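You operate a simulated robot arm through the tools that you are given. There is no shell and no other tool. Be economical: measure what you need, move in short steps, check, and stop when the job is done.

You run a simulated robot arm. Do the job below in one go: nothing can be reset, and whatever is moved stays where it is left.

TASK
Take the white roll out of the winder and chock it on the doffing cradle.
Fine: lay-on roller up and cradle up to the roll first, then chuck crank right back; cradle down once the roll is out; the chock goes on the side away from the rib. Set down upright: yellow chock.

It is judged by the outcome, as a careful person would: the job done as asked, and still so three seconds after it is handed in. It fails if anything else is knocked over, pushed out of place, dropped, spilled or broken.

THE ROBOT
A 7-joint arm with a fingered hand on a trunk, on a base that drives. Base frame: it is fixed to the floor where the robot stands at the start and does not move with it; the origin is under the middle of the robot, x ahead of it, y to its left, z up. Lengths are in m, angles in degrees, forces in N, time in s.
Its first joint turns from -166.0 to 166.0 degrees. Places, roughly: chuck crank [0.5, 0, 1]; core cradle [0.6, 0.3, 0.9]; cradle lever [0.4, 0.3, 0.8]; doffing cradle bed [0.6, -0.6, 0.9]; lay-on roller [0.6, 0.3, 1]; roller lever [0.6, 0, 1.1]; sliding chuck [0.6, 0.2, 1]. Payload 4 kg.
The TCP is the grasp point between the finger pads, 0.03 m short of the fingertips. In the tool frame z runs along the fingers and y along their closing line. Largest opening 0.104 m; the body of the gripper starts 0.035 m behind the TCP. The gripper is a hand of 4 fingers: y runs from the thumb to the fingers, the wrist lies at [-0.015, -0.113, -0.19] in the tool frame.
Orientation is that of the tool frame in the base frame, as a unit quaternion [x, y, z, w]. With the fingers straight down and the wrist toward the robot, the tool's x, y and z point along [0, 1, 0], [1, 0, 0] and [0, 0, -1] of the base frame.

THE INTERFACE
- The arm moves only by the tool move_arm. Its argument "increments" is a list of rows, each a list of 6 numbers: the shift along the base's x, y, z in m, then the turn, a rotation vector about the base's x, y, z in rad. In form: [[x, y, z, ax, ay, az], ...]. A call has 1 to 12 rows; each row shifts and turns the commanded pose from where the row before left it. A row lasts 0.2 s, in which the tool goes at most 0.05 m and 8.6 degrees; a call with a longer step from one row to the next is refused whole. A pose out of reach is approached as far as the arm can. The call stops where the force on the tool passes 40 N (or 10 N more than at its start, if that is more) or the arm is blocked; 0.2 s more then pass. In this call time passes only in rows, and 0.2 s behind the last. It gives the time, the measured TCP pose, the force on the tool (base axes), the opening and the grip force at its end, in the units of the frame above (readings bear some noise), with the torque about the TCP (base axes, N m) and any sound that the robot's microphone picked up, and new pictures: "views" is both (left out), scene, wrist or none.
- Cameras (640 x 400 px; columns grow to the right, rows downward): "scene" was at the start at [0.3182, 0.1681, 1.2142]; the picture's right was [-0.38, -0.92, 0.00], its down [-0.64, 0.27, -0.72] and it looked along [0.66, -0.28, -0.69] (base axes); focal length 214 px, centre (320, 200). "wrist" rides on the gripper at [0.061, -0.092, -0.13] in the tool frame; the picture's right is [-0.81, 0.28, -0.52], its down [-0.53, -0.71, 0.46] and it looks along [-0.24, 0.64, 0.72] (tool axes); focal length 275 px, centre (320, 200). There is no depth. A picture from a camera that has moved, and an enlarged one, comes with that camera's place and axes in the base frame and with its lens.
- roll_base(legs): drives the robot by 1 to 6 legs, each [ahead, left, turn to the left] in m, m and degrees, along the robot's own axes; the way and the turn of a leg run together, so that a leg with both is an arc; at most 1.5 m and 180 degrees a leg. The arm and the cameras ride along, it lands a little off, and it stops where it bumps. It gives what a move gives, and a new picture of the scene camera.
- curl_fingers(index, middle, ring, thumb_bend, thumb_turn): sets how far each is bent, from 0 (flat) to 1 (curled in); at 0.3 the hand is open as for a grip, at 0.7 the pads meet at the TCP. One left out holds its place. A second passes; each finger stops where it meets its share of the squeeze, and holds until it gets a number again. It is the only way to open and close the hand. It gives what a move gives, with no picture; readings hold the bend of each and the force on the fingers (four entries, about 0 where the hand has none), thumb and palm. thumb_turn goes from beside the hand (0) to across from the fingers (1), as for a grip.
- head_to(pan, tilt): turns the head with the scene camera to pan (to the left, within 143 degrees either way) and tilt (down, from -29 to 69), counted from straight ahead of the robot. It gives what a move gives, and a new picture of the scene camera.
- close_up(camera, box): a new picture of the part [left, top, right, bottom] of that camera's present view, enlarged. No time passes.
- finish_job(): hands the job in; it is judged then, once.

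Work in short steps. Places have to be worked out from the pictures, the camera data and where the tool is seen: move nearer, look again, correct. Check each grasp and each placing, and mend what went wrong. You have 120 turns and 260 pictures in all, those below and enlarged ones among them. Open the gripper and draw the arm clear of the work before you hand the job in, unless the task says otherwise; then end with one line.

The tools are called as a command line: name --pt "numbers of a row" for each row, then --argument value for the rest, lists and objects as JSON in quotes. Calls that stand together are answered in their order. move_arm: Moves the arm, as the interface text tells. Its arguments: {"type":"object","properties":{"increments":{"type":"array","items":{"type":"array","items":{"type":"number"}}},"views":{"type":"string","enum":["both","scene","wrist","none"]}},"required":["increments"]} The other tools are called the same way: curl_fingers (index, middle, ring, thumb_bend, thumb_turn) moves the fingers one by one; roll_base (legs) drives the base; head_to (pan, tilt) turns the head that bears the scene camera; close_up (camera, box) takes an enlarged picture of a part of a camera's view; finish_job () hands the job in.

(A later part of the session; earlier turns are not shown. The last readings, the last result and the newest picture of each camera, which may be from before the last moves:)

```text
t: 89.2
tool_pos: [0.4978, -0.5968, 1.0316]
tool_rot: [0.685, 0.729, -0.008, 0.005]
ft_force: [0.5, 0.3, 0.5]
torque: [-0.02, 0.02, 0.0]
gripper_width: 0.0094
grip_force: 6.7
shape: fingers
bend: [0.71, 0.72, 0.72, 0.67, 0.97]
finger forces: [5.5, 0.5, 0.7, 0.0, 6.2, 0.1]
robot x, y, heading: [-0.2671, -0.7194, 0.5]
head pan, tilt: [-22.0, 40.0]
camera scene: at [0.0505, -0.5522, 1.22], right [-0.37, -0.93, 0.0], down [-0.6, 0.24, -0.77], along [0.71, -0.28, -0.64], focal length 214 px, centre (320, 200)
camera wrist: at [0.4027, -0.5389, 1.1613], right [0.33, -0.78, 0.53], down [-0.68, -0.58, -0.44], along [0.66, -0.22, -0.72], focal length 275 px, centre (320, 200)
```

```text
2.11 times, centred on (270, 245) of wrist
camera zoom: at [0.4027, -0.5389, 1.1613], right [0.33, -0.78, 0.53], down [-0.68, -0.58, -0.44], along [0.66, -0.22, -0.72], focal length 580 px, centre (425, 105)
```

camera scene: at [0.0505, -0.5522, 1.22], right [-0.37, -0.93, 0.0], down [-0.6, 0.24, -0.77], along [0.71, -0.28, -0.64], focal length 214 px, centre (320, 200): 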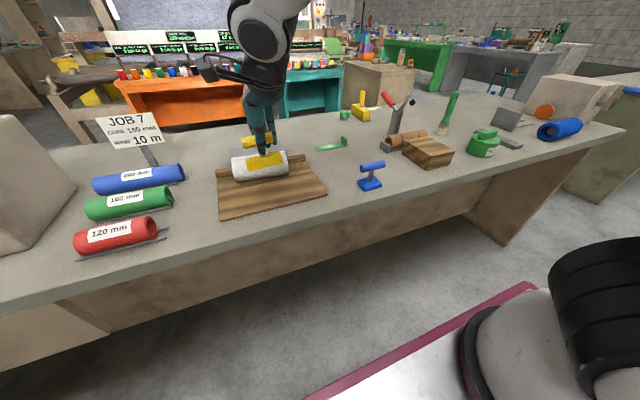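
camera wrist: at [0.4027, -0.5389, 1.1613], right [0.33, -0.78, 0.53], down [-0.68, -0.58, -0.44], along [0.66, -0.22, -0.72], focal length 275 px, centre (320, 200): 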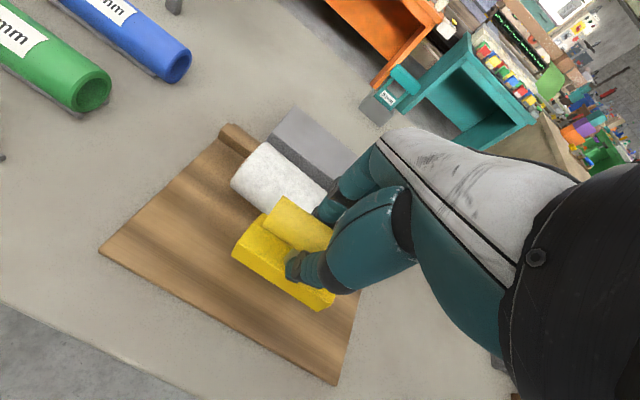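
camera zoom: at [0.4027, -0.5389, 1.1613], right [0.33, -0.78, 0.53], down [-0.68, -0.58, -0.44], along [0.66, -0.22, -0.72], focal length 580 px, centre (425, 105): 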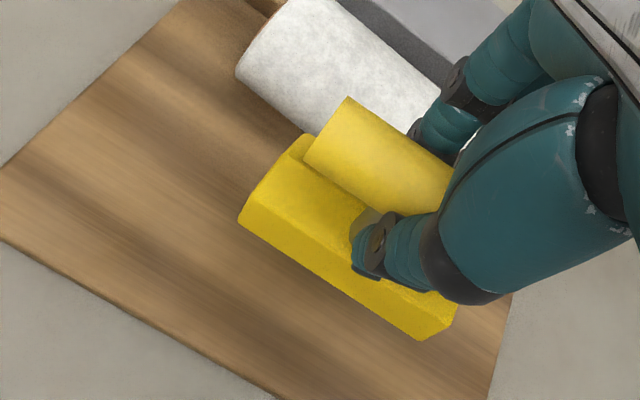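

Now the heel faces me and its edge is parallel to the roll (x≈0.484, y -0.556 to -0.633). I lower it at TCP x≈0.525, gently at the end.

move_arm --pt "0.014 0 -0.04 0 0 0" --pt "0.013 0.003 -0.035 0 0 0" --pt "0 0 -0.015 0 0 0" --pt "0 0 -0.006 0 0 0" --views "none"

close_up --camera "scene" --box '[210, 120, 330, 210]'

```text
t: 90.2
tool_pos: [0.5232, -0.5946, 0.9362]
tool_rot: [0.686, 0.727, -0.008, 0.004]
ft_force: [0.1, 0.0, -1.3]
torque: [-0.01, -0.04, 0.03]
gripper_width: 0.0094
grip_force: 6.4
shape: fingers
bend: [0.71, 0.72, 0.72, 0.67, 0.97]
finger forces: [5.6, 0.6, 0.6, 0.1, 6.2, 0.1]
robot x, y, heading: [-0.266, -0.7222, 0.3]
head pan, tilt: [-22.0, 40.0]
```

```text
4.44 times, centred on (270, 165) of scene
camera zoom: at [0.0506, -0.5524, 1.22], right [-0.37, -0.93, 0.0], down [-0.6, 0.24, -0.77], along [0.71, -0.28, -0.64], focal length 953 px, centre (542, 356)
```

zoom: 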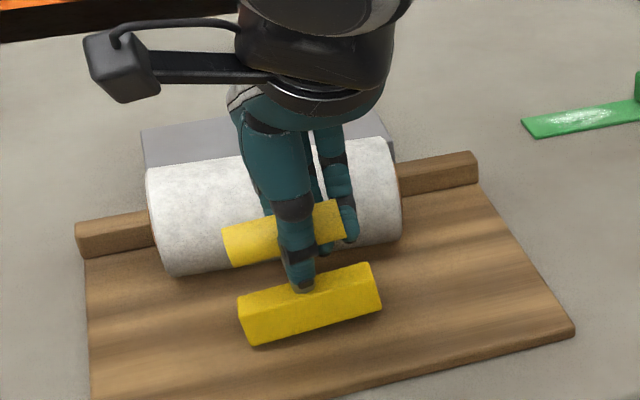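

Just above the bed. I lower the last millimetres until contact.

move_arm --pt "0 0 -0.004 0 0 0" --pt "0 0 -0.003 0 0 0" --pt "0 0 -0.002 0 0 0" --views "none"

close_up --camera "scene" --box '[210, 120, 330, 210]'

```text
t: 91.0
tool_pos: [0.5239, -0.5941, 0.9268]
tool_rot: [0.686, 0.728, -0.007, 0.005]
ft_force: [-2.0, -5.1, 7.3]
torque: [0.01, 0.07, 0.02]
gripper_width: 0.0095
grip_force: 8.2
shape: fingers
bend: [0.71, 0.72, 0.72, 0.67, 0.97]
finger forces: [6.2, 0.2, 1.4, 0.1, 8.2, 0.1]
robot x, y, heading: [-0.271, -0.7222, 0.5]
head pan, tilt: [-22.0, 40.0]
```

```text
4.44 times, centred on (270, 165) of scene
camera zoom: at [0.0503, -0.5526, 1.2201], right [-0.37, -0.93, 0.0], down [-0.6, 0.24, -0.77], along [0.71, -0.28, -0.64], focal length 953 px, centre (542, 356)
```

zoom: 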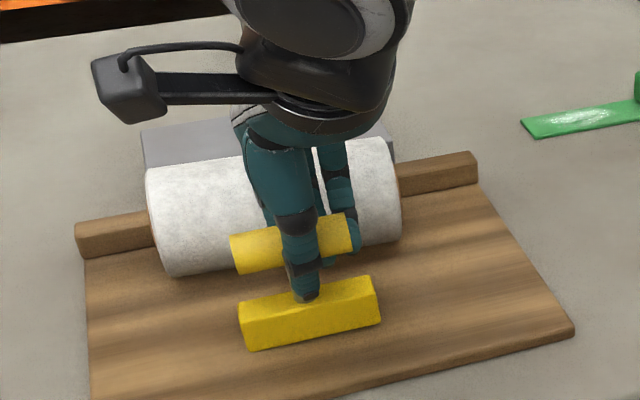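

It is on the bed. Keeping hold, I ease the down-force and slide it forward toward the roll, watching forces.

move_arm --pt "0 0 0.001 0 0 0" --pt "0.008 0 0 0 0 0" --pt "0.008 0 0 0 0 0" --pt "0.006 0 0 0 0 0" --views "wrist"

close_up --camera "scene" --box '[210, 120, 330, 210]'

```text
t: 92.0
tool_pos: [0.5455, -0.5942, 0.9288]
tool_rot: [0.686, 0.728, -0.007, 0.004]
ft_force: [-0.8, -0.8, -0.4]
torque: [0.07, -0.02, 0.06]
gripper_width: 0.0095
grip_force: 7.6
shape: fingers
bend: [0.71, 0.72, 0.72, 0.67, 0.97]
finger forces: [5.0, 0.7, 1.4, 0.0, 7.5, 0.0]
robot x, y, heading: [-0.2712, -0.7231, 0.2]
head pan, tilt: [-22.0, 40.0]
camera wrist: at [0.4517, -0.536, 1.0584], right [0.32, -0.78, 0.53], down [-0.68, -0.58, -0.44], along [0.66, -0.22, -0.72], focal length 275 px, centre (320, 200)
```

wrist: 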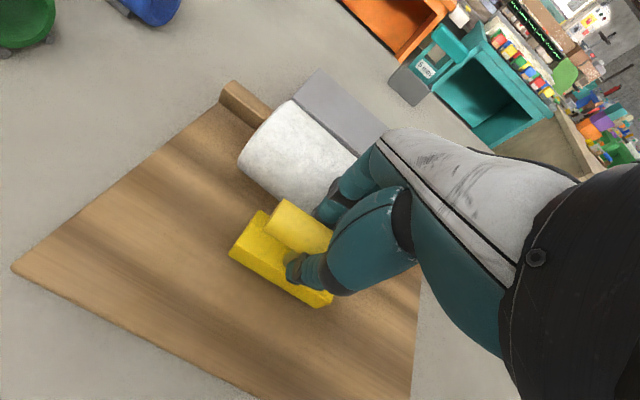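

```text
4.44 times, centred on (270, 165) of scene
camera zoom: at [0.0505, -0.5522, 1.22], right [-0.37, -0.93, 0.0], down [-0.6, 0.24, -0.77], along [0.71, -0.28, -0.64], focal length 953 px, centre (542, 356)
```

zoom: 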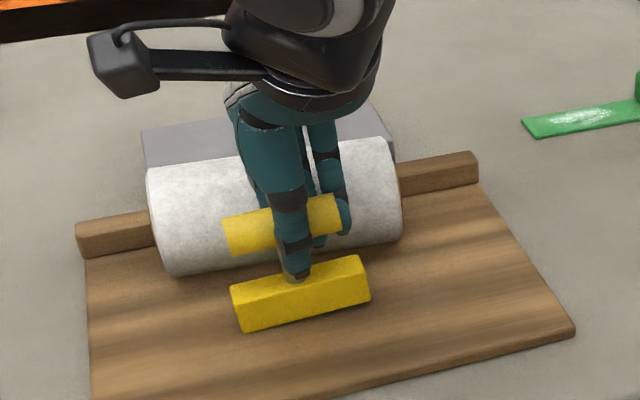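

Sliding smoothly, no contact yet. I continue forward in 5–6 mm steps.

move_arm --pt "0.006 0 0 0 0 0" --pt "0.005 0 0 0 0 0" --pt "0.005 0 0 0 0 0" --views "none"

close_up --camera "scene" --box '[210, 120, 330, 210]'

```text
t: 92.8
tool_pos: [0.5614, -0.5932, 0.9285]
tool_rot: [0.686, 0.728, -0.008, 0.004]
ft_force: [-5.8, -1.6, 4.2]
torque: [-0.01, 0.04, -0.02]
gripper_width: 0.0094
grip_force: 11.3
shape: fingers
bend: [0.71, 0.72, 0.72, 0.67, 0.97]
finger forces: [4.5, 8.1, 1.1, 0.0, 8.9, 0.0]
robot x, y, heading: [-0.2711, -0.7225, 0.4]
head pan, tilt: [-22.0, 40.0]
```

```text
4.44 times, centred on (270, 165) of scene
camera zoom: at [0.0502, -0.5524, 1.2201], right [-0.37, -0.93, 0.0], down [-0.6, 0.24, -0.77], along [0.71, -0.28, -0.64], focal length 953 px, centre (542, 356)
```

zoom: 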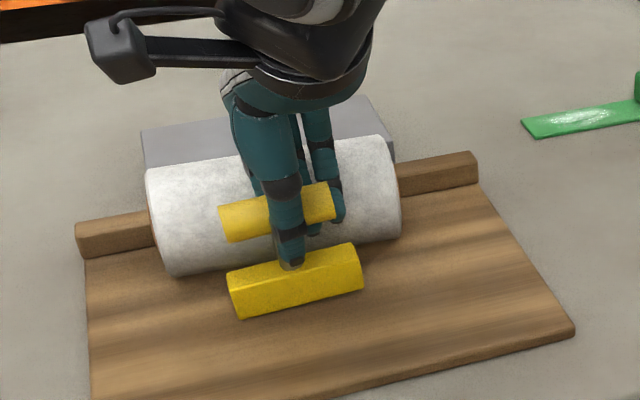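

The middle finger touches the roll before the wedge does (about 1.3 cm to go). I back off 2.5 cm, release, take a higher grip with just the fingertips on the bar.

move_arm --pt "-0.01 0 0 0 0 0" --pt "-0.013 0 0 0 0 0" --views "none"

curl_fingers --index 0.5 --middle 0.5 --ring 0.5 --thumb_bend 0.5

move_arm --pt "0 0 0.01 0 0 0" --pt "0 0 0.014 0 0 0" --views "none"

close_up --camera "scene" --box '[210, 120, 330, 210]'

```text
t: 93.3
tool_pos: [0.5373, -0.5929, 0.9286]
tool_rot: [0.686, 0.728, -0.008, 0.004]
ft_force: [1.4, -0.5, 0.4]
torque: [-0.02, -0.06, -0.04]
gripper_width: 0.0093
grip_force: 7.2
shape: fingers
bend: [0.71, 0.72, 0.72, 0.67, 0.97]
finger forces: [6.9, 0.6, 0.9, 0.0, 5.9, 0.0]
robot x, y, heading: [-0.2685, -0.7268, 0.4]
head pan, tilt: [-22.0, 40.0]
```

```text
t: 94.3
tool_pos: [0.5374, -0.5936, 0.9274]
tool_rot: [0.686, 0.728, -0.008, 0.005]
ft_force: [-1.1, -0.1, 1.8]
torque: [0.01, -0.06, -0.06]
gripper_width: 0.0516
grip_force: 1.3
shape: fingers
bend: [0.5, 0.52, 0.5, 0.5, 0.97]
finger forces: [0.1, 2.7, 0.0, 0.0, 0.0, 0.0]
robot x, y, heading: [-0.2672, -0.7223, 0.4]
head pan, tilt: [-22.0, 40.0]
```

```text
t: 95.0
tool_pos: [0.5374, -0.5926, 0.9511]
tool_rot: [0.686, 0.728, -0.007, 0.005]
ft_force: [1.0, -0.8, 0.4]
torque: [-0.01, 0.02, -0.01]
gripper_width: 0.0515
grip_force: 0.1
shape: fingers
bend: [0.5, 0.5, 0.5, 0.5, 0.97]
finger forces: [0.0, 0.0, 0.0, 0.0, 0.0, 0.0]
robot x, y, heading: [-0.2692, -0.7234, 0.4]
head pan, tilt: [-22.0, 40.0]
```

```text
4.44 times, centred on (270, 165) of scene
camera zoom: at [0.0506, -0.5523, 1.22], right [-0.37, -0.93, 0.0], down [-0.6, 0.24, -0.77], along [0.71, -0.28, -0.64], focal length 953 px, centre (542, 356)
```

zoom: 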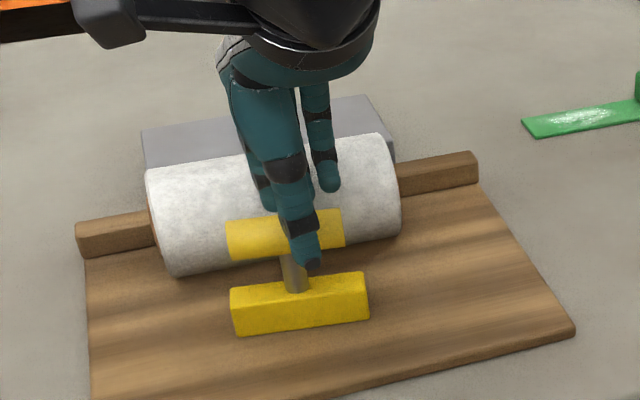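

The chock stands upright by itself. I lower 5 mm and close the fingertips on the bar.

move_arm --pt "0 0 -0.006 0 0 0" --views "none"

curl_fingers --index 0.68 --middle 0.68 --ring 0.68 --thumb_bend 0.66

close_up --camera "scene" --box '[210, 120, 330, 210]'

```text
t: 95.3
tool_pos: [0.5383, -0.5938, 0.9466]
tool_rot: [0.686, 0.728, -0.007, 0.004]
ft_force: [-0.1, -1.1, 0.3]
torque: [0.01, 0.01, 0.01]
gripper_width: 0.0518
grip_force: 0.2
shape: fingers
bend: [0.5, 0.5, 0.5, 0.5, 0.97]
finger forces: [0.0, 0.0, 0.0, 0.1, 0.1, 0.0]
robot x, y, heading: [-0.2702, -0.7178, 0.7]
head pan, tilt: [-22.0, 40.0]
```

```text
t: 96.3
tool_pos: [0.5372, -0.594, 0.9457]
tool_rot: [0.686, 0.727, -0.008, 0.006]
ft_force: [-0.4, -0.5, 0.4]
torque: [0.0, 0.0, 0.0]
gripper_width: 0.02
grip_force: 4.2
shape: fingers
bend: [0.64, 0.67, 0.68, 0.62, 0.97]
finger forces: [3.1, 1.3, 0.0, 0.1, 4.2, 0.1]
robot x, y, heading: [-0.2706, -0.7237, 0.3]
head pan, tilt: [-22.0, 40.0]
```

```text
4.44 times, centred on (270, 165) of scene
camera zoom: at [0.0506, -0.5523, 1.22], right [-0.37, -0.93, 0.0], down [-0.6, 0.24, -0.77], along [0.71, -0.28, -0.64], focal length 953 px, centre (542, 356)
```

zoom: 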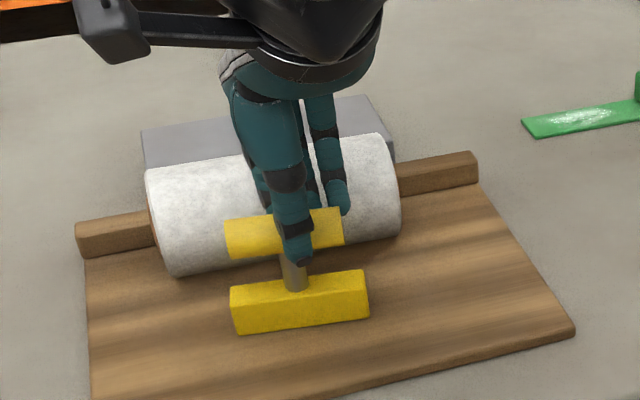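

Good high grip (bar between the pads, width 20 mm). I slide forward again toward the roll.

move_arm --pt "0.01 0 0 0 0 0" --pt "0.01 0 0 0 0 0" --pt "0.006 0 0 0 0 0" --pt "0.005 0 0 0 0 0" --views "none"

close_up --camera "scene" --box '[210, 120, 330, 210]'

```text
t: 97.3
tool_pos: [0.5703, -0.5933, 0.9457]
tool_rot: [0.685, 0.728, -0.008, 0.006]
ft_force: [-2.0, -2.0, 2.0]
torque: [-0.06, 0.06, 0.02]
gripper_width: 0.0196
grip_force: 4.0
shape: fingers
bend: [0.65, 0.67, 0.68, 0.61, 0.98]
finger forces: [1.9, 1.1, 0.0, 0.0, 5.1, 0.0]
robot x, y, heading: [-0.2719, -0.7216, 0.2]
head pan, tilt: [-22.0, 40.0]
```

```text
4.44 times, centred on (270, 165) of scene
camera zoom: at [0.0504, -0.5524, 1.22], right [-0.37, -0.93, 0.0], down [-0.6, 0.24, -0.77], along [0.71, -0.28, -0.64], focal length 953 px, centre (542, 356)
```

zoom: 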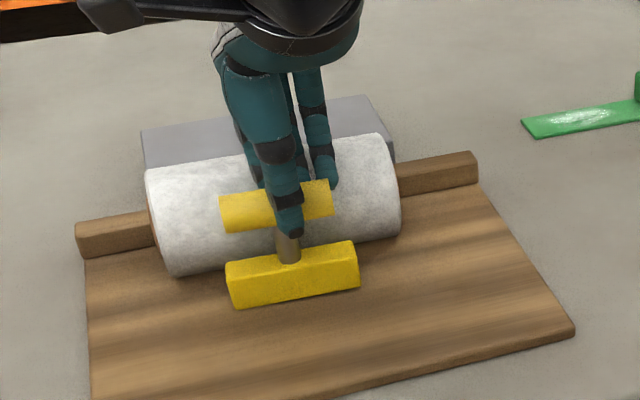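

Only 2 N so far. I continue in small steps until the wedge bites.

move_arm --pt "0.004 0 0 0 0 0" --pt "0.004 0 0 0 0 0" --views "none"

close_up --camera "scene" --box '[220, 130, 320, 200]'

```text
t: 98.0
tool_pos: [0.5774, -0.5948, 0.9453]
tool_rot: [0.686, 0.728, -0.007, 0.005]
ft_force: [-6.9, -3.1, 8.3]
torque: [-0.13, 0.15, 0.04]
gripper_width: 0.0198
grip_force: 6.8
shape: fingers
bend: [0.67, 0.68, 0.68, 0.6, 0.98]
finger forces: [1.0, 6.9, 0.1, 0.1, 6.2, 0.1]
robot x, y, heading: [-0.2682, -0.7193, 0.6]
head pan, tilt: [-22.0, 40.0]
```

```text
5.71 times, centred on (270, 165) of scene
camera zoom: at [0.05, -0.5525, 1.2201], right [-0.37, -0.93, 0.0], down [-0.6, 0.24, -0.77], along [0.71, -0.28, -0.64], focal length 1226 px, centre (606, 400)
```

zoom: 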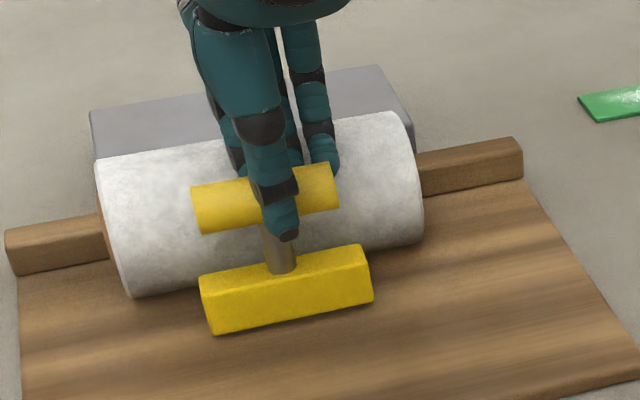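

Forces suggest the wedge and a finger are both meeting the roll. I release gently and rise, then inspect from the side.

curl_fingers --thumb_bend 0.45 --index 0.58 --middle 0.58 --ring 0.58

move_arm --pt "0 0 0.02 0 0 0" --pt "0 0 0.04 0 0 0" --pt "0 0 0.045 0 0 0" --pt "0 0 0.045 0 0 0"

close_up --camera "scene" --box '[220, 130, 320, 200]'

```text
t: 99.0
tool_pos: [0.5772, -0.5932, 0.9471]
tool_rot: [0.686, 0.727, -0.006, 0.005]
ft_force: [-19.4, -1.4, 13.9]
torque: [-0.13, 0.16, -0.23]
gripper_width: 0.0377
grip_force: 12.0
shape: fingers
bend: [0.66, 0.64, 0.63, 0.45, 0.98]
finger forces: [8.1, 9.6, 6.2, 0.1, 0.0, 0.1]
robot x, y, heading: [-0.2694, -0.723, 0.4]
head pan, tilt: [-22.0, 40.0]
```

```text
t: 100.0
tool_pos: [0.5767, -0.5933, 1.0949]
tool_rot: [0.685, 0.729, -0.008, 0.004]
ft_force: [0.3, -0.3, -0.1]
torque: [-0.04, 0.03, -0.01]
gripper_width: 0.0489
grip_force: 0.1
shape: fingers
bend: [0.57, 0.57, 0.57, 0.45, 0.98]
finger forces: [0.0, 0.0, 0.0, 0.0, 0.0, 0.1]
robot x, y, heading: [-0.2709, -0.7233, 0.5]
head pan, tilt: [-22.0, 40.0]
camera scene: at [0.0508, -0.5522, 1.2199], right [-0.37, -0.93, 0.0], down [-0.6, 0.24, -0.77], along [0.71, -0.28, -0.64], focal length 214 px, centre (320, 200)
camera wrist: at [0.484, -0.5358, 1.2256], right [0.33, -0.78, 0.53], down [-0.68, -0.58, -0.44], along [0.65, -0.22, -0.72], focal length 275 px, centre (320, 200)
```

scene: 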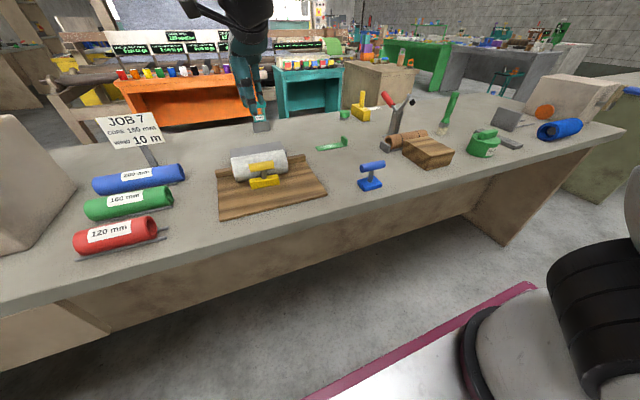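
wrist: 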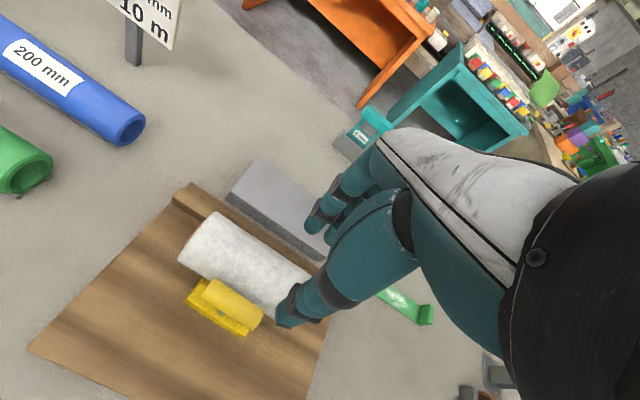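

```text
5.71 times, centred on (270, 165) of scene
camera zoom: at [0.0508, -0.5522, 1.2199], right [-0.37, -0.93, 0.0], down [-0.6, 0.24, -0.77], along [0.71, -0.28, -0.64], focal length 1226 px, centre (606, 400)
```

zoom: 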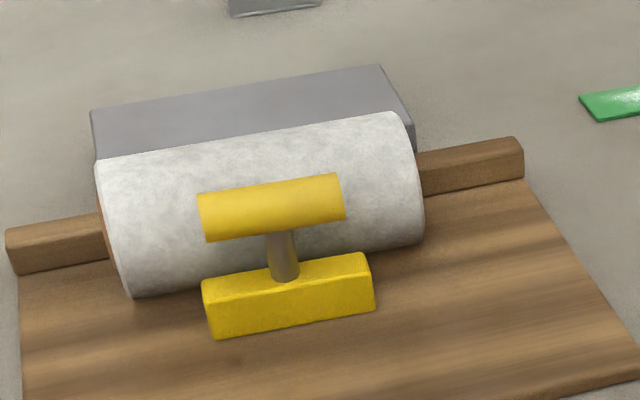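

The chock stands upright, parallel to the roll. I zoom the wrist view for the gap between wedge tip and roll.

close_up --camera "wrist" --box '[160, 200, 320, 350]'

```text
2.67 times, centred on (240, 275) of wrist
camera zoom: at [0.484, -0.5358, 1.2256], right [0.33, -0.78, 0.53], down [-0.68, -0.58, -0.44], along [0.65, -0.22, -0.72], focal length 734 px, centre (533, 0)
```

zoom: 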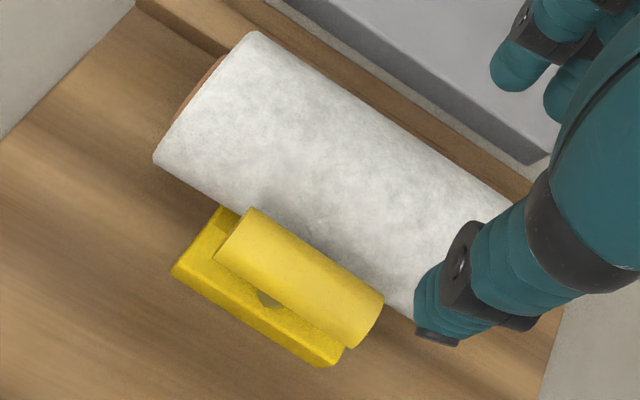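

From above the thin edge already disappears under the roll. I'll drive left (needed for the cradle lever anyway) with the hand raised, and look at the chock from the side.

move_arm --pt "-0.02 0 0.045 0 0 0" --pt "-0.02 0 0.045 0 0 0" --pt "-0.03 0 0.038 0 0 0" --pt "-0.03 0 0.038 0 0 0" --pt "-0.03 0 0.01 0 0 0" --views "none"

roll_base --legs '[[0, 0.8, 0]]'

head_to --pan -60 --tilt 22

```text
t: 101.2
tool_pos: [0.4485, -0.5953, 1.2708]
tool_rot: [0.686, 0.728, -0.01, 0.004]
ft_force: [-0.2, 0.9, -0.4]
torque: [0.04, 0.01, 0.03]
gripper_width: 0.049
grip_force: 0.0
shape: fingers
bend: [0.57, 0.57, 0.57, 0.45, 0.98]
finger forces: [0.0, 0.0, 0.1, 0.0, 0.1, 0.0]
robot x, y, heading: [-0.2707, -0.725, 0.4]
head pan, tilt: [-22.0, 40.0]
```

```text
t: 105.4
tool_pos: [0.4443, 0.1987, 1.271]
tool_rot: [0.687, 0.727, -0.008, 0.005]
ft_force: [-0.1, 0.3, -0.5]
torque: [0.0, 0.0, -0.01]
gripper_width: 0.0491
grip_force: 0.1
shape: fingers
bend: [0.57, 0.57, 0.57, 0.45, 0.98]
finger forces: [0.0, 0.1, 0.0, 0.1, 0.0, 0.1]
robot x, y, heading: [-0.2735, 0.0737, 0.1]
head pan, tilt: [-22.0, 40.0]
camera scene: at [0.0469, 0.2418, 1.22], right [-0.37, -0.93, 0.0], down [-0.6, 0.24, -0.77], along [0.71, -0.28, -0.64], focal length 214 px, centre (320, 200)
```

scene: 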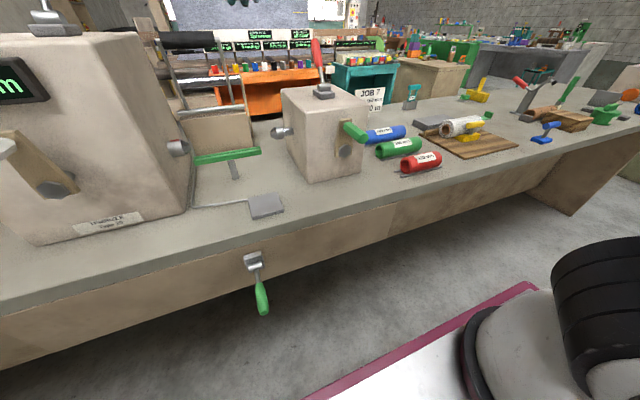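

```text
t: 106.5
tool_pos: [0.4449, 0.1995, 1.2712]
tool_rot: [0.686, 0.728, -0.006, 0.003]
ft_force: [0.8, 0.0, 0.6]
torque: [-0.02, -0.02, 0.0]
gripper_width: 0.0491
grip_force: 0.0
shape: fingers
bend: [0.57, 0.57, 0.57, 0.45, 0.98]
finger forces: [0.0, 0.0, 0.0, 0.1, 0.1, 0.0]
robot x, y, heading: [-0.2745, 0.0738, 0.0]
head pan, tilt: [-60.0, 22.0]
camera scene: at [0.0147, 0.1932, 1.2481], right [-0.86, -0.5, 0.0], down [-0.19, 0.32, -0.93], along [0.47, -0.8, -0.38], focal length 214 px, centre (320, 200)
```

scene: 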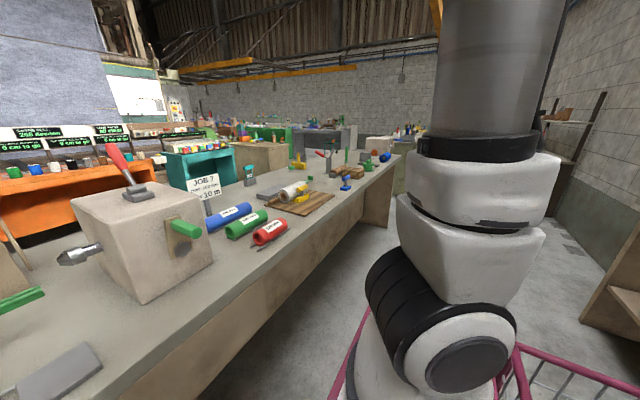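

close_up --camera "scene" --box '[270, 170, 340, 220]'

```text
8.00 times, centred on (305, 195) of scene
camera zoom: at [0.0147, 0.1932, 1.2481], right [-0.86, -0.5, 0.0], down [-0.19, 0.32, -0.93], along [0.47, -0.8, -0.38], focal length 1716 px, centre (440, 240)
```

zoom: 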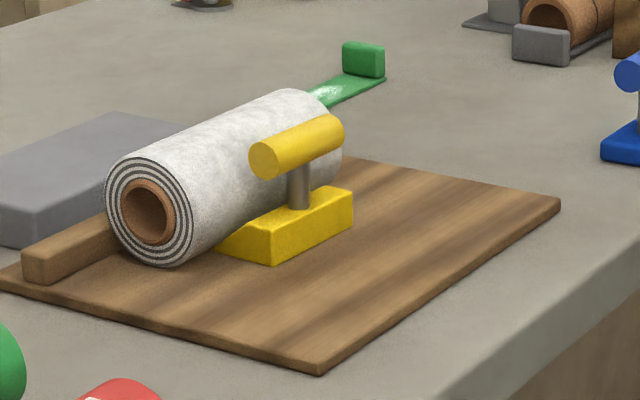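

From the side the wedge's thin edge is tucked under the roll, at most a few millimetres short of contact; I'll firm that up at the end. First the cradle down: I back off, point fingers left again, closed, to press its lever down.

roll_base --legs '[[-0.21, 0, 0]]'

curl_fingers --index 0.65 --middle 0.65 --ring 0.65 --thumb_bend 0.65

move_arm --pt "0 0 -0.02 0 0 -0.055" --pt "0.005 0.008 -0.025 0.145 0 0" --pt "0.005 0.008 -0.025 0.145 0 0" --pt "0.005 0.008 -0.025 0.145 0 0" --pt "0.005 0.008 -0.025 0.145 0 0" --pt "0.005 0.008 -0.025 0.145 0 0" --pt "0.005 0.008 -0.025 0.145 0 0" --pt "0.005 0.008 -0.025 0.145 0 0" --pt "0.005 0.008 -0.025 0.145 0 0" --pt "0.005 0.008 -0.025 0.145 0 0" --pt "0.005 0.008 -0.025 0.145 0 0" --pt "0.005 0.008 -0.02 0.12 0 0" --views "wrist"

head_to --pan 5 --tilt 38

```text
t: 108.1
tool_pos: [0.2328, 0.2021, 1.2713]
tool_rot: [0.684, 0.73, -0.008, 0.005]
ft_force: [-0.5, 0.5, -0.7]
torque: [-0.03, -0.01, 0.0]
gripper_width: 0.0492
grip_force: 0.0
shape: fingers
bend: [0.57, 0.57, 0.57, 0.45, 0.98]
finger forces: [0.0, 0.1, 0.1, 0.0, 0.0, 0.0]
robot x, y, heading: [-0.4841, 0.0713, 0.6]
head pan, tilt: [-60.0, 22.0]
camera scene: at [-0.1981, 0.1936, 1.2482], right [-0.86, -0.51, 0.0], down [-0.19, 0.32, -0.93], along [0.47, -0.8, -0.37], focal length 214 px, centre (320, 200)
```

scene: 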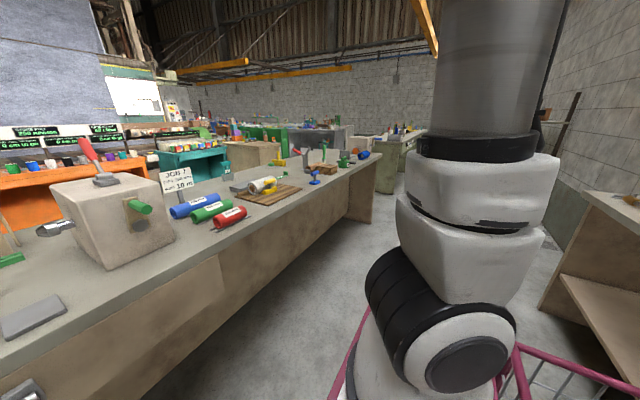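

```text
t: 109.1
tool_pos: [0.2311, 0.203, 1.2702]
tool_rot: [0.684, 0.73, -0.007, 0.004]
ft_force: [0.7, -0.3, 0.6]
torque: [0.02, 0.02, 0.01]
gripper_width: 0.014
grip_force: 0.0
shape: fingers
bend: [0.65, 0.65, 0.65, 0.65, 0.98]
finger forces: [0.0, 0.0, 0.1, 0.0, 0.0, 0.1]
robot x, y, heading: [-0.4862, 0.0696, 0.7]
head pan, tilt: [-60.0, 22.0]
```

```text
t: 111.7
tool_pos: [0.2854, 0.2909, 0.9808]
tool_rot: [0.5, 0.507, 0.498, -0.494]
ft_force: [-0.4, 1.5, 0.1]
torque: [-0.01, 0.02, -0.05]
gripper_width: 0.0136
grip_force: 0.0
shape: fingers
bend: [0.65, 0.65, 0.65, 0.65, 0.98]
finger forces: [0.0, 0.1, 0.1, 0.0, 0.0, 0.0]
robot x, y, heading: [-0.488, 0.0715, 0.7]
head pan, tilt: [-60.0, 22.0]
camera wrist: at [0.1951, 0.1601, 1.0433], right [0.29, -0.53, -0.8], down [-0.71, 0.44, -0.55], along [0.64, 0.72, -0.25], focal length 275 px, centre (320, 200)
```

wrist: 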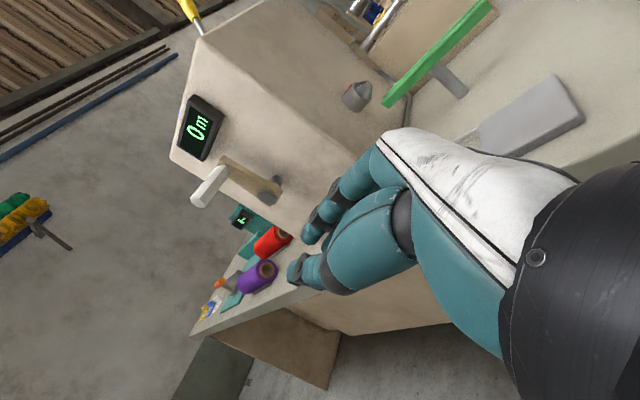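

```text
t: 113.1
tool_pos: [0.286, 0.2903, 0.9807]
tool_rot: [0.501, 0.508, 0.497, -0.495]
ft_force: [-0.1, 0.5, 0.4]
torque: [0.04, -0.02, 0.03]
gripper_width: 0.0136
grip_force: 0.0
shape: fingers
bend: [0.65, 0.65, 0.65, 0.65, 0.98]
finger forces: [0.1, 0.0, 0.0, 0.0, 0.0, 0.0]
robot x, y, heading: [-0.4854, 0.0703, 0.5]
head pan, tilt: [5.0, 38.0]
camera scene: at [-0.1594, 0.2819, 1.223], right [0.1, -1.0, 0.0], down [-0.61, -0.06, -0.79], along [0.78, 0.08, -0.62], focal length 214 px, centre (320, 200)
```

scene: 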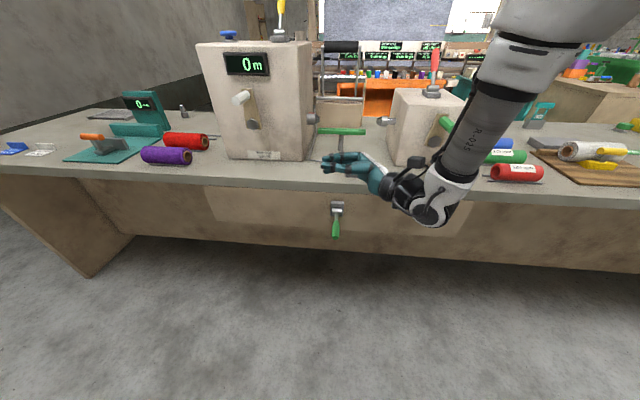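

Hand is above the lever handle (end at about (0.265, 0.28, 0.765)). I press down.

move_arm --pt "0.01 0 -0.045 0 0 0" --pt "0.01 0 -0.045 0 0 0" --pt "0 0 -0.04 0 0 0" --pt "0 0 -0.03 0 0 0" --pt "0 0 -0.025 0 0 0" --pt "0.004 0 -0.025 0 0 0" --pt "0.004 0 -0.025 0 0 0"

```text
t: 114.7
tool_pos: [0.317, 0.2895, 0.7609]
tool_rot: [0.493, 0.508, 0.505, -0.494]
ft_force: [-16.9, -13.6, 26.4]
torque: [-0.72, -0.51, -0.7]
gripper_width: 0.0136
grip_force: 16.6
shape: fingers
bend: [0.65, 0.64, 0.7, 0.65, 0.98]
finger forces: [0.0, 0.0, 33.8, 0.0, 0.1, 0.0]
robot x, y, heading: [-0.4859, 0.0709, 0.7]
head pan, tilt: [5.0, 38.0]
stopped in row 7: the force on the tool passed its limit (the readings are from after the stop); the commanded pose is now the measured one
camera scene: at [-0.1608, 0.2808, 1.2234], right [0.1, -1.0, 0.0], down [-0.61, -0.06, -0.79], along [0.78, 0.08, -0.61], focal length 214 px, centre (320, 200)
camera wrist: at [0.2249, 0.1584, 0.8206], right [0.3, -0.52, -0.8], down [-0.7, 0.45, -0.55], along [0.65, 0.73, -0.23], focal length 275 px, centre (320, 200)
```

scene: 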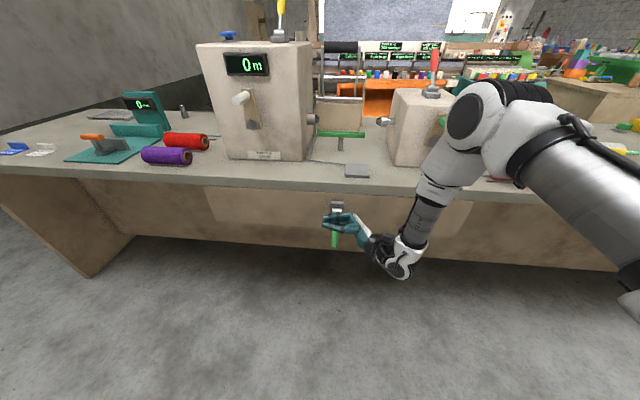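
wrist: 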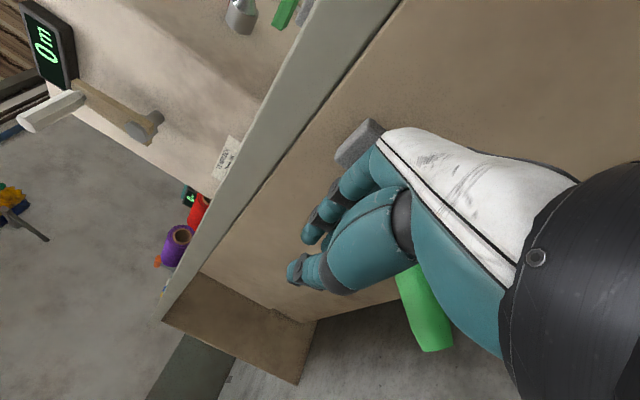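

The handle end is back at (0.293, 0.28, 0.676) — its original down position — at the stop. I rise clear and check the cradle.

move_arm --pt "-0.01 0 0.03 0 0 0" --pt "-0.01 0 0.045 0 0 0" --pt "-0.01 0 0.045 0 0 0" --pt "-0.01 0 0.045 0 0 0" --pt "-0.01 0 0.045 0 0 0" --views "scene"

close_up --camera "scene" --box '[280, 60, 460, 240]'

```text
t: 115.9
tool_pos: [0.2657, 0.289, 0.9669]
tool_rot: [0.497, 0.507, 0.501, -0.494]
ft_force: [-0.4, -0.7, 0.2]
torque: [0.01, 0.02, -0.01]
gripper_width: 0.0135
grip_force: 0.0
shape: fingers
bend: [0.65, 0.65, 0.65, 0.65, 0.98]
finger forces: [0.1, 0.1, 0.0, 0.1, 0.0, 0.1]
robot x, y, heading: [-0.4918, 0.0719, 0.7]
head pan, tilt: [5.0, 38.0]
camera scene: at [-0.1592, 0.2817, 1.2229], right [0.1, -1.0, 0.0], down [-0.61, -0.06, -0.79], along [0.78, 0.08, -0.62], focal length 214 px, centre (320, 200)
```

scene: 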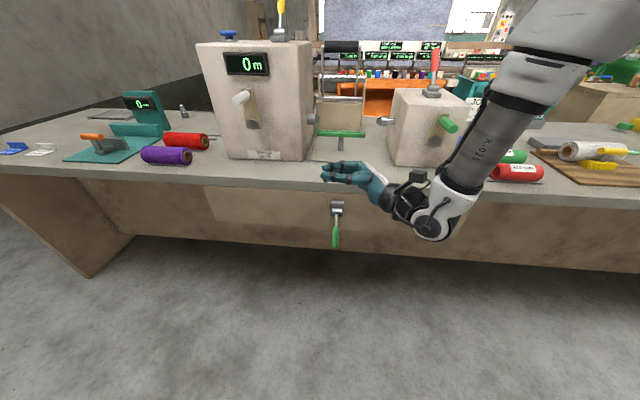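

```text
2.22 times, centred on (370, 150) of scene
camera zoom: at [-0.1592, 0.2817, 1.2229], right [0.1, -1.0, 0.0], down [-0.61, -0.06, -0.79], along [0.78, 0.08, -0.62], focal length 477 px, centre (209, 311)
```

zoom: 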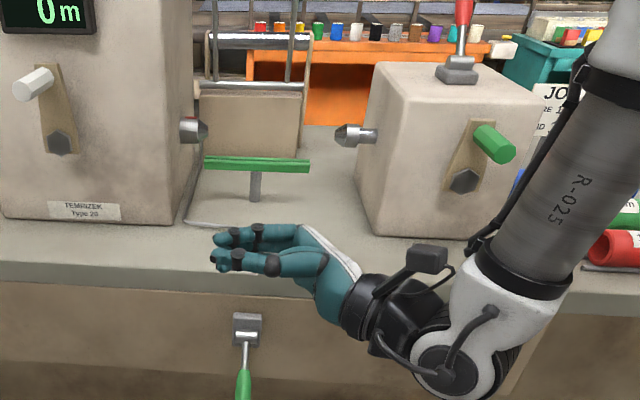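

Cradle is down, chuck and roller are back/up. Now I return the hand to fingers-down and go back to firm up the chock.

move_arm --pt "-0.005 -0.008 0.027 -0.143 0 0" --pt "-0.005 -0.008 0.027 -0.143 0 0" --pt "-0.005 -0.008 0.027 -0.143 0 0" --pt "-0.005 -0.008 0.027 -0.143 0 0" --pt "-0.005 -0.008 0.027 -0.143 0 0" --pt "-0.005 -0.008 0.027 -0.143 0 0" --pt "-0.005 -0.008 0.027 -0.143 0 0" --pt "-0.005 -0.008 0.027 -0.143 0 0" --pt "-0.005 -0.008 0.027 -0.143 0 0" --pt "-0.005 -0.008 0.027 -0.143 0 0" --pt "-0.005 -0.004 0.03 -0.14 0 0" --views "none"

roll_base --legs '[[0.2, 0, -0.7], [0, -0.8, 0]]'

head_to --pan -5 --tilt 42

```text
t: 118.3
tool_pos: [0.2122, 0.2032, 1.2674]
tool_rot: [0.7, 0.714, -0.004, 0.002]
ft_force: [-0.5, -0.1, -0.2]
torque: [0.01, 0.04, -0.01]
gripper_width: 0.0137
grip_force: 0.0
shape: fingers
bend: [0.65, 0.65, 0.65, 0.65, 0.98]
finger forces: [0.1, 0.0, 0.0, 0.0, 0.0, 0.0]
robot x, y, heading: [-0.4864, 0.0733, 0.7]
head pan, tilt: [5.0, 38.0]
```

```text
t: 123.7
tool_pos: [0.4116, -0.6072, 1.2665]
tool_rot: [0.707, 0.707, -0.003, 0.002]
ft_force: [0.3, 0.3, 0.1]
torque: [0.0, 0.01, 0.0]
gripper_width: 0.0138
grip_force: 0.0
shape: fingers
bend: [0.65, 0.65, 0.65, 0.65, 0.98]
finger forces: [0.0, 0.0, 0.0, 0.0, 0.0, 0.1]
robot x, y, heading: [-0.2906, -0.7269, 0.0]
head pan, tilt: [5.0, 38.0]
camera scene: at [0.0402, -0.5238, 1.223], right [0.08, -1.0, 0.0], down [-0.61, -0.05, -0.79], along [0.79, 0.06, -0.62], focal length 214 px, centre (320, 200)
```

scene: 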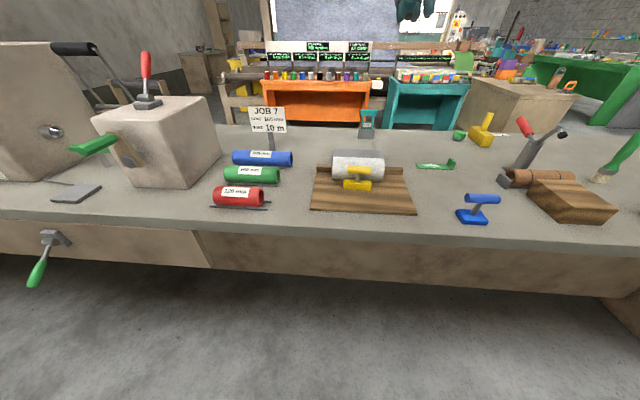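

```text
t: 124.5
tool_pos: [0.4115, -0.6074, 1.2668]
tool_rot: [0.707, 0.707, -0.004, 0.0]
ft_force: [-0.5, -0.1, 0.0]
torque: [0.02, -0.03, 0.01]
gripper_width: 0.0138
grip_force: 0.1
shape: fingers
bend: [0.65, 0.65, 0.65, 0.65, 0.98]
finger forces: [0.0, 0.0, 0.0, 0.0, 0.1, 0.1]
robot x, y, heading: [-0.2908, -0.7284, -0.5]
head pan, tilt: [-5.0, 42.0]
camera scene: at [0.0374, -0.5385, 1.2171], right [-0.09, -1.0, 0.0], down [-0.67, 0.06, -0.74], along [0.74, -0.07, -0.67], focal length 214 px, centre (320, 200)
```

scene: 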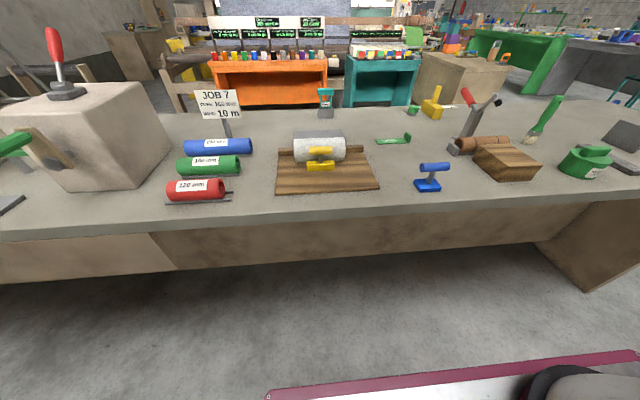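

I straighten the fingers (so the tips lead), and lower behind the chock heel.

curl_fingers --index 0.25 --middle 0.25 --ring 0.25 --thumb_bend 0.5

move_arm --pt "0 0.015 -0.047 0 0 0" --pt "0 0 -0.049 0 0 0" --pt "0 0 -0.049 0 0 0" --pt "0 0 -0.049 0 0 0" --pt "0 0 -0.049 0 0 0" --pt "0 0 -0.049 0 0 0" --pt "0 0 -0.045 0 0 0"

close_up --camera "scene" --box '[250, 110, 400, 210]'

```text
t: 125.5
tool_pos: [0.4104, -0.6073, 1.2673]
tool_rot: [0.707, 0.708, -0.005, 0.001]
ft_force: [-0.1, -1.0, 0.1]
torque: [-0.01, 0.02, -0.03]
gripper_width: 0.0848
grip_force: 0.1
shape: fingers
bend: [0.25, 0.25, 0.25, 0.5, 0.98]
finger forces: [0.0, 0.1, 0.0, 0.0, 0.1, 0.1]
robot x, y, heading: [-0.2906, -0.728, -0.6]
head pan, tilt: [-5.0, 42.0]
```

```text
t: 127.1
tool_pos: [0.4107, -0.5924, 0.9311]
tool_rot: [0.706, 0.708, -0.004, 0.0]
ft_force: [-0.3, 0.8, 0.0]
torque: [0.01, -0.04, -0.02]
gripper_width: 0.0852
grip_force: 0.0
shape: fingers
bend: [0.25, 0.25, 0.25, 0.5, 0.98]
finger forces: [0.0, 0.0, 0.1, 0.1, 0.0, 0.1]
robot x, y, heading: [-0.2892, -0.7329, -0.4]
head pan, tilt: [-5.0, 42.0]
camera scene: at [0.0371, -0.5387, 1.2171], right [-0.09, -1.0, 0.0], down [-0.67, 0.06, -0.74], along [0.74, -0.07, -0.67], focal length 214 px, centre (320, 200)
camera wrist: at [0.3204, -0.5309, 1.0617], right [0.28, -0.81, 0.52], down [-0.71, -0.54, -0.45], along [0.64, -0.25, -0.73], focal length 275 px, centre (320, 200)
```

scene: 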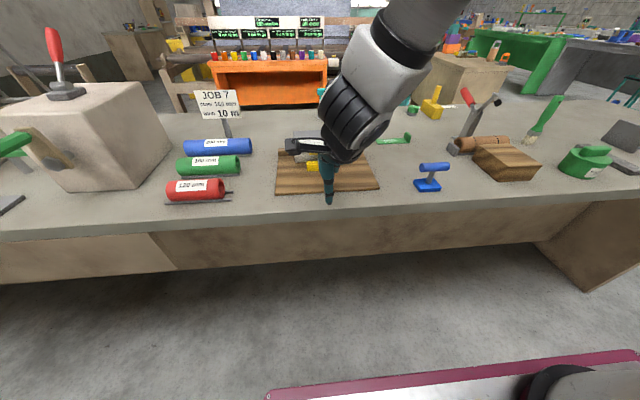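
wrist: 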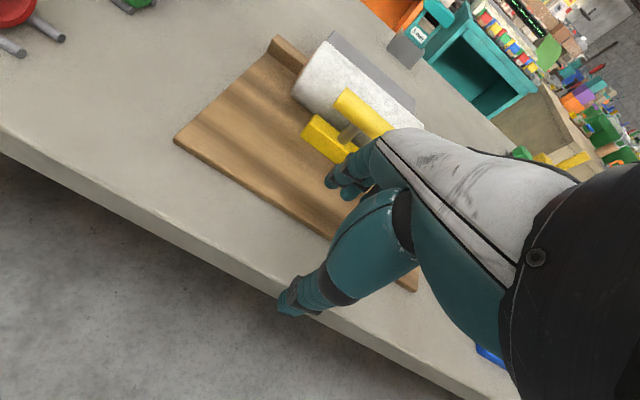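

```text
4.00 times, centred on (325, 160) of scene
camera zoom: at [0.0371, -0.5387, 1.2171], right [-0.09, -1.0, 0.0], down [-0.67, 0.06, -0.74], along [0.74, -0.07, -0.67], focal length 858 px, centre (300, 360)
```

zoom: 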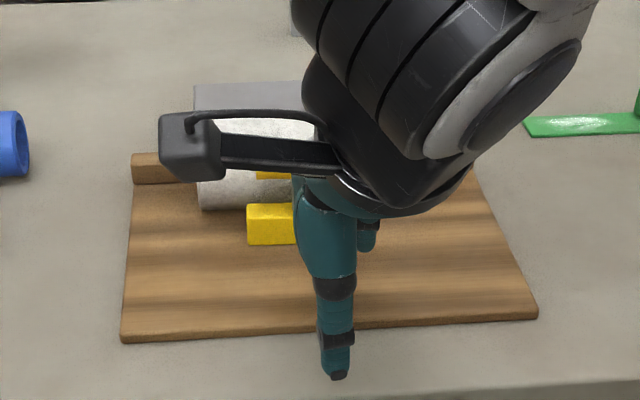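

I lower a bit more so the tips are near bed level and advance toward the heel.

move_arm --pt "0.02 0 -0.015 0 0 0" --pt "0.02 0 -0.012 0 0 0" --pt "0.015 0 0 0 0 0" --views "wrist"

close_up --camera "wrist" --box '[260, 60, 460, 240]'

```text
t: 127.9
tool_pos: [0.4651, -0.5933, 0.9045]
tool_rot: [0.706, 0.708, -0.004, 0.002]
ft_force: [0.3, 0.4, -0.1]
torque: [-0.03, -0.02, -0.02]
gripper_width: 0.0851
grip_force: 0.0
shape: fingers
bend: [0.25, 0.25, 0.25, 0.5, 0.98]
finger forces: [0.0, 0.0, 0.0, 0.0, 0.0, 0.0]
robot x, y, heading: [-0.2868, -0.7277, -0.7]
head pan, tilt: [-5.0, 42.0]
camera wrist: at [0.3744, -0.5312, 1.0347], right [0.28, -0.81, 0.52], down [-0.71, -0.54, -0.45], along [0.64, -0.25, -0.73], focal length 275 px, centre (320, 200)
```

wrist: 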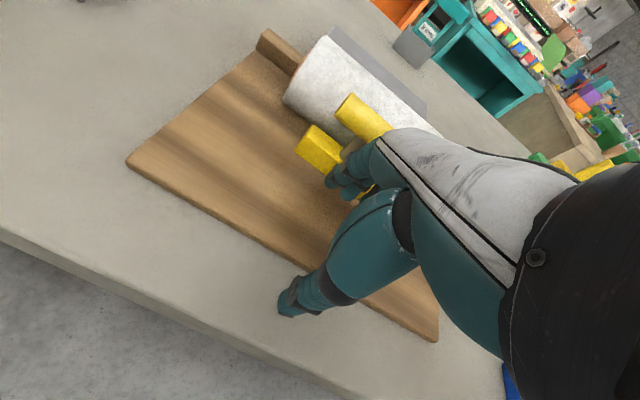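

```text
2.22 times, centred on (360, 150) of wrist
camera zoom: at [0.3744, -0.5312, 1.0347], right [0.28, -0.81, 0.52], down [-0.71, -0.54, -0.45], along [0.64, -0.25, -0.73], focal length 612 px, centre (231, 311)
```

zoom: 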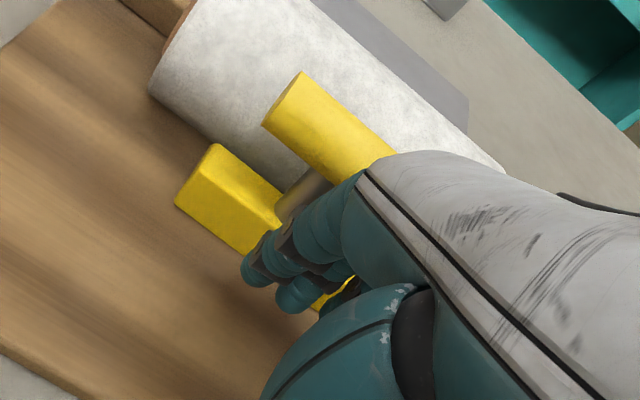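

Fingertips are just behind the heel. I advance in small steps.

move_arm --pt "0.006 0 0 0 0 0" --pt "0.006 0 0 0 0 0" --pt "0.005 0 0 0 0 0" --views "none"

close_up --camera "wrist" --box '[260, 60, 460, 240]'

```text
t: 128.7
tool_pos: [0.4823, -0.5929, 0.9047]
tool_rot: [0.707, 0.707, -0.004, 0.001]
ft_force: [-1.0, -0.6, -0.3]
torque: [0.04, 0.02, -0.05]
gripper_width: 0.0852
grip_force: 0.4
shape: fingers
bend: [0.25, 0.25, 0.25, 0.5, 0.98]
finger forces: [0.1, 0.7, 0.0, 0.0, 0.1, 0.0]
robot x, y, heading: [-0.2897, -0.7257, -0.5]
head pan, tilt: [-5.0, 42.0]
```

```text
2.22 times, centred on (360, 150) of wrist
camera zoom: at [0.392, -0.5313, 1.0351], right [0.28, -0.81, 0.52], down [-0.71, -0.54, -0.45], along [0.64, -0.25, -0.73], focal length 612 px, centre (231, 311)
```

zoom: 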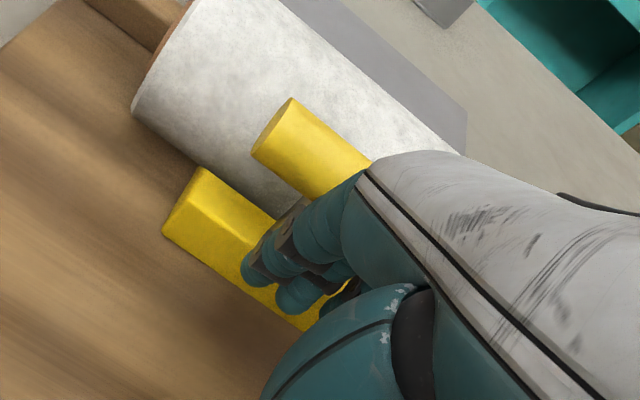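

Light touch on the middle finger (low on the chock/post). I push on 3 mm at a time.

move_arm --pt "0.003 0 0 0 0 0" --pt "0.003 0 0 0 0 0" --views "none"

close_up --camera "wrist" --box '[260, 60, 460, 240]'

```text
t: 129.3
tool_pos: [0.4867, -0.5919, 0.9045]
tool_rot: [0.707, 0.708, -0.004, 0.001]
ft_force: [-7.3, 0.4, 2.9]
torque: [-0.02, -0.15, -0.06]
gripper_width: 0.0839
grip_force: 3.4
shape: fingers
bend: [0.25, 0.26, 0.26, 0.5, 0.98]
finger forces: [1.2, 4.8, 1.3, 0.1, 0.0, 0.0]
robot x, y, heading: [-0.2905, -0.7286, -0.5]
head pan, tilt: [-5.0, 42.0]
```

```text
2.22 times, centred on (360, 150) of wrist
camera zoom: at [0.397, -0.5306, 1.0344], right [0.28, -0.81, 0.52], down [-0.71, -0.54, -0.45], along [0.64, -0.25, -0.73], focal length 612 px, centre (231, 311)
```

zoom: 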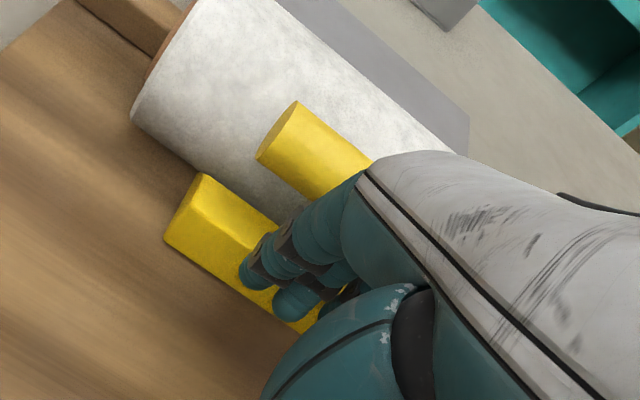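

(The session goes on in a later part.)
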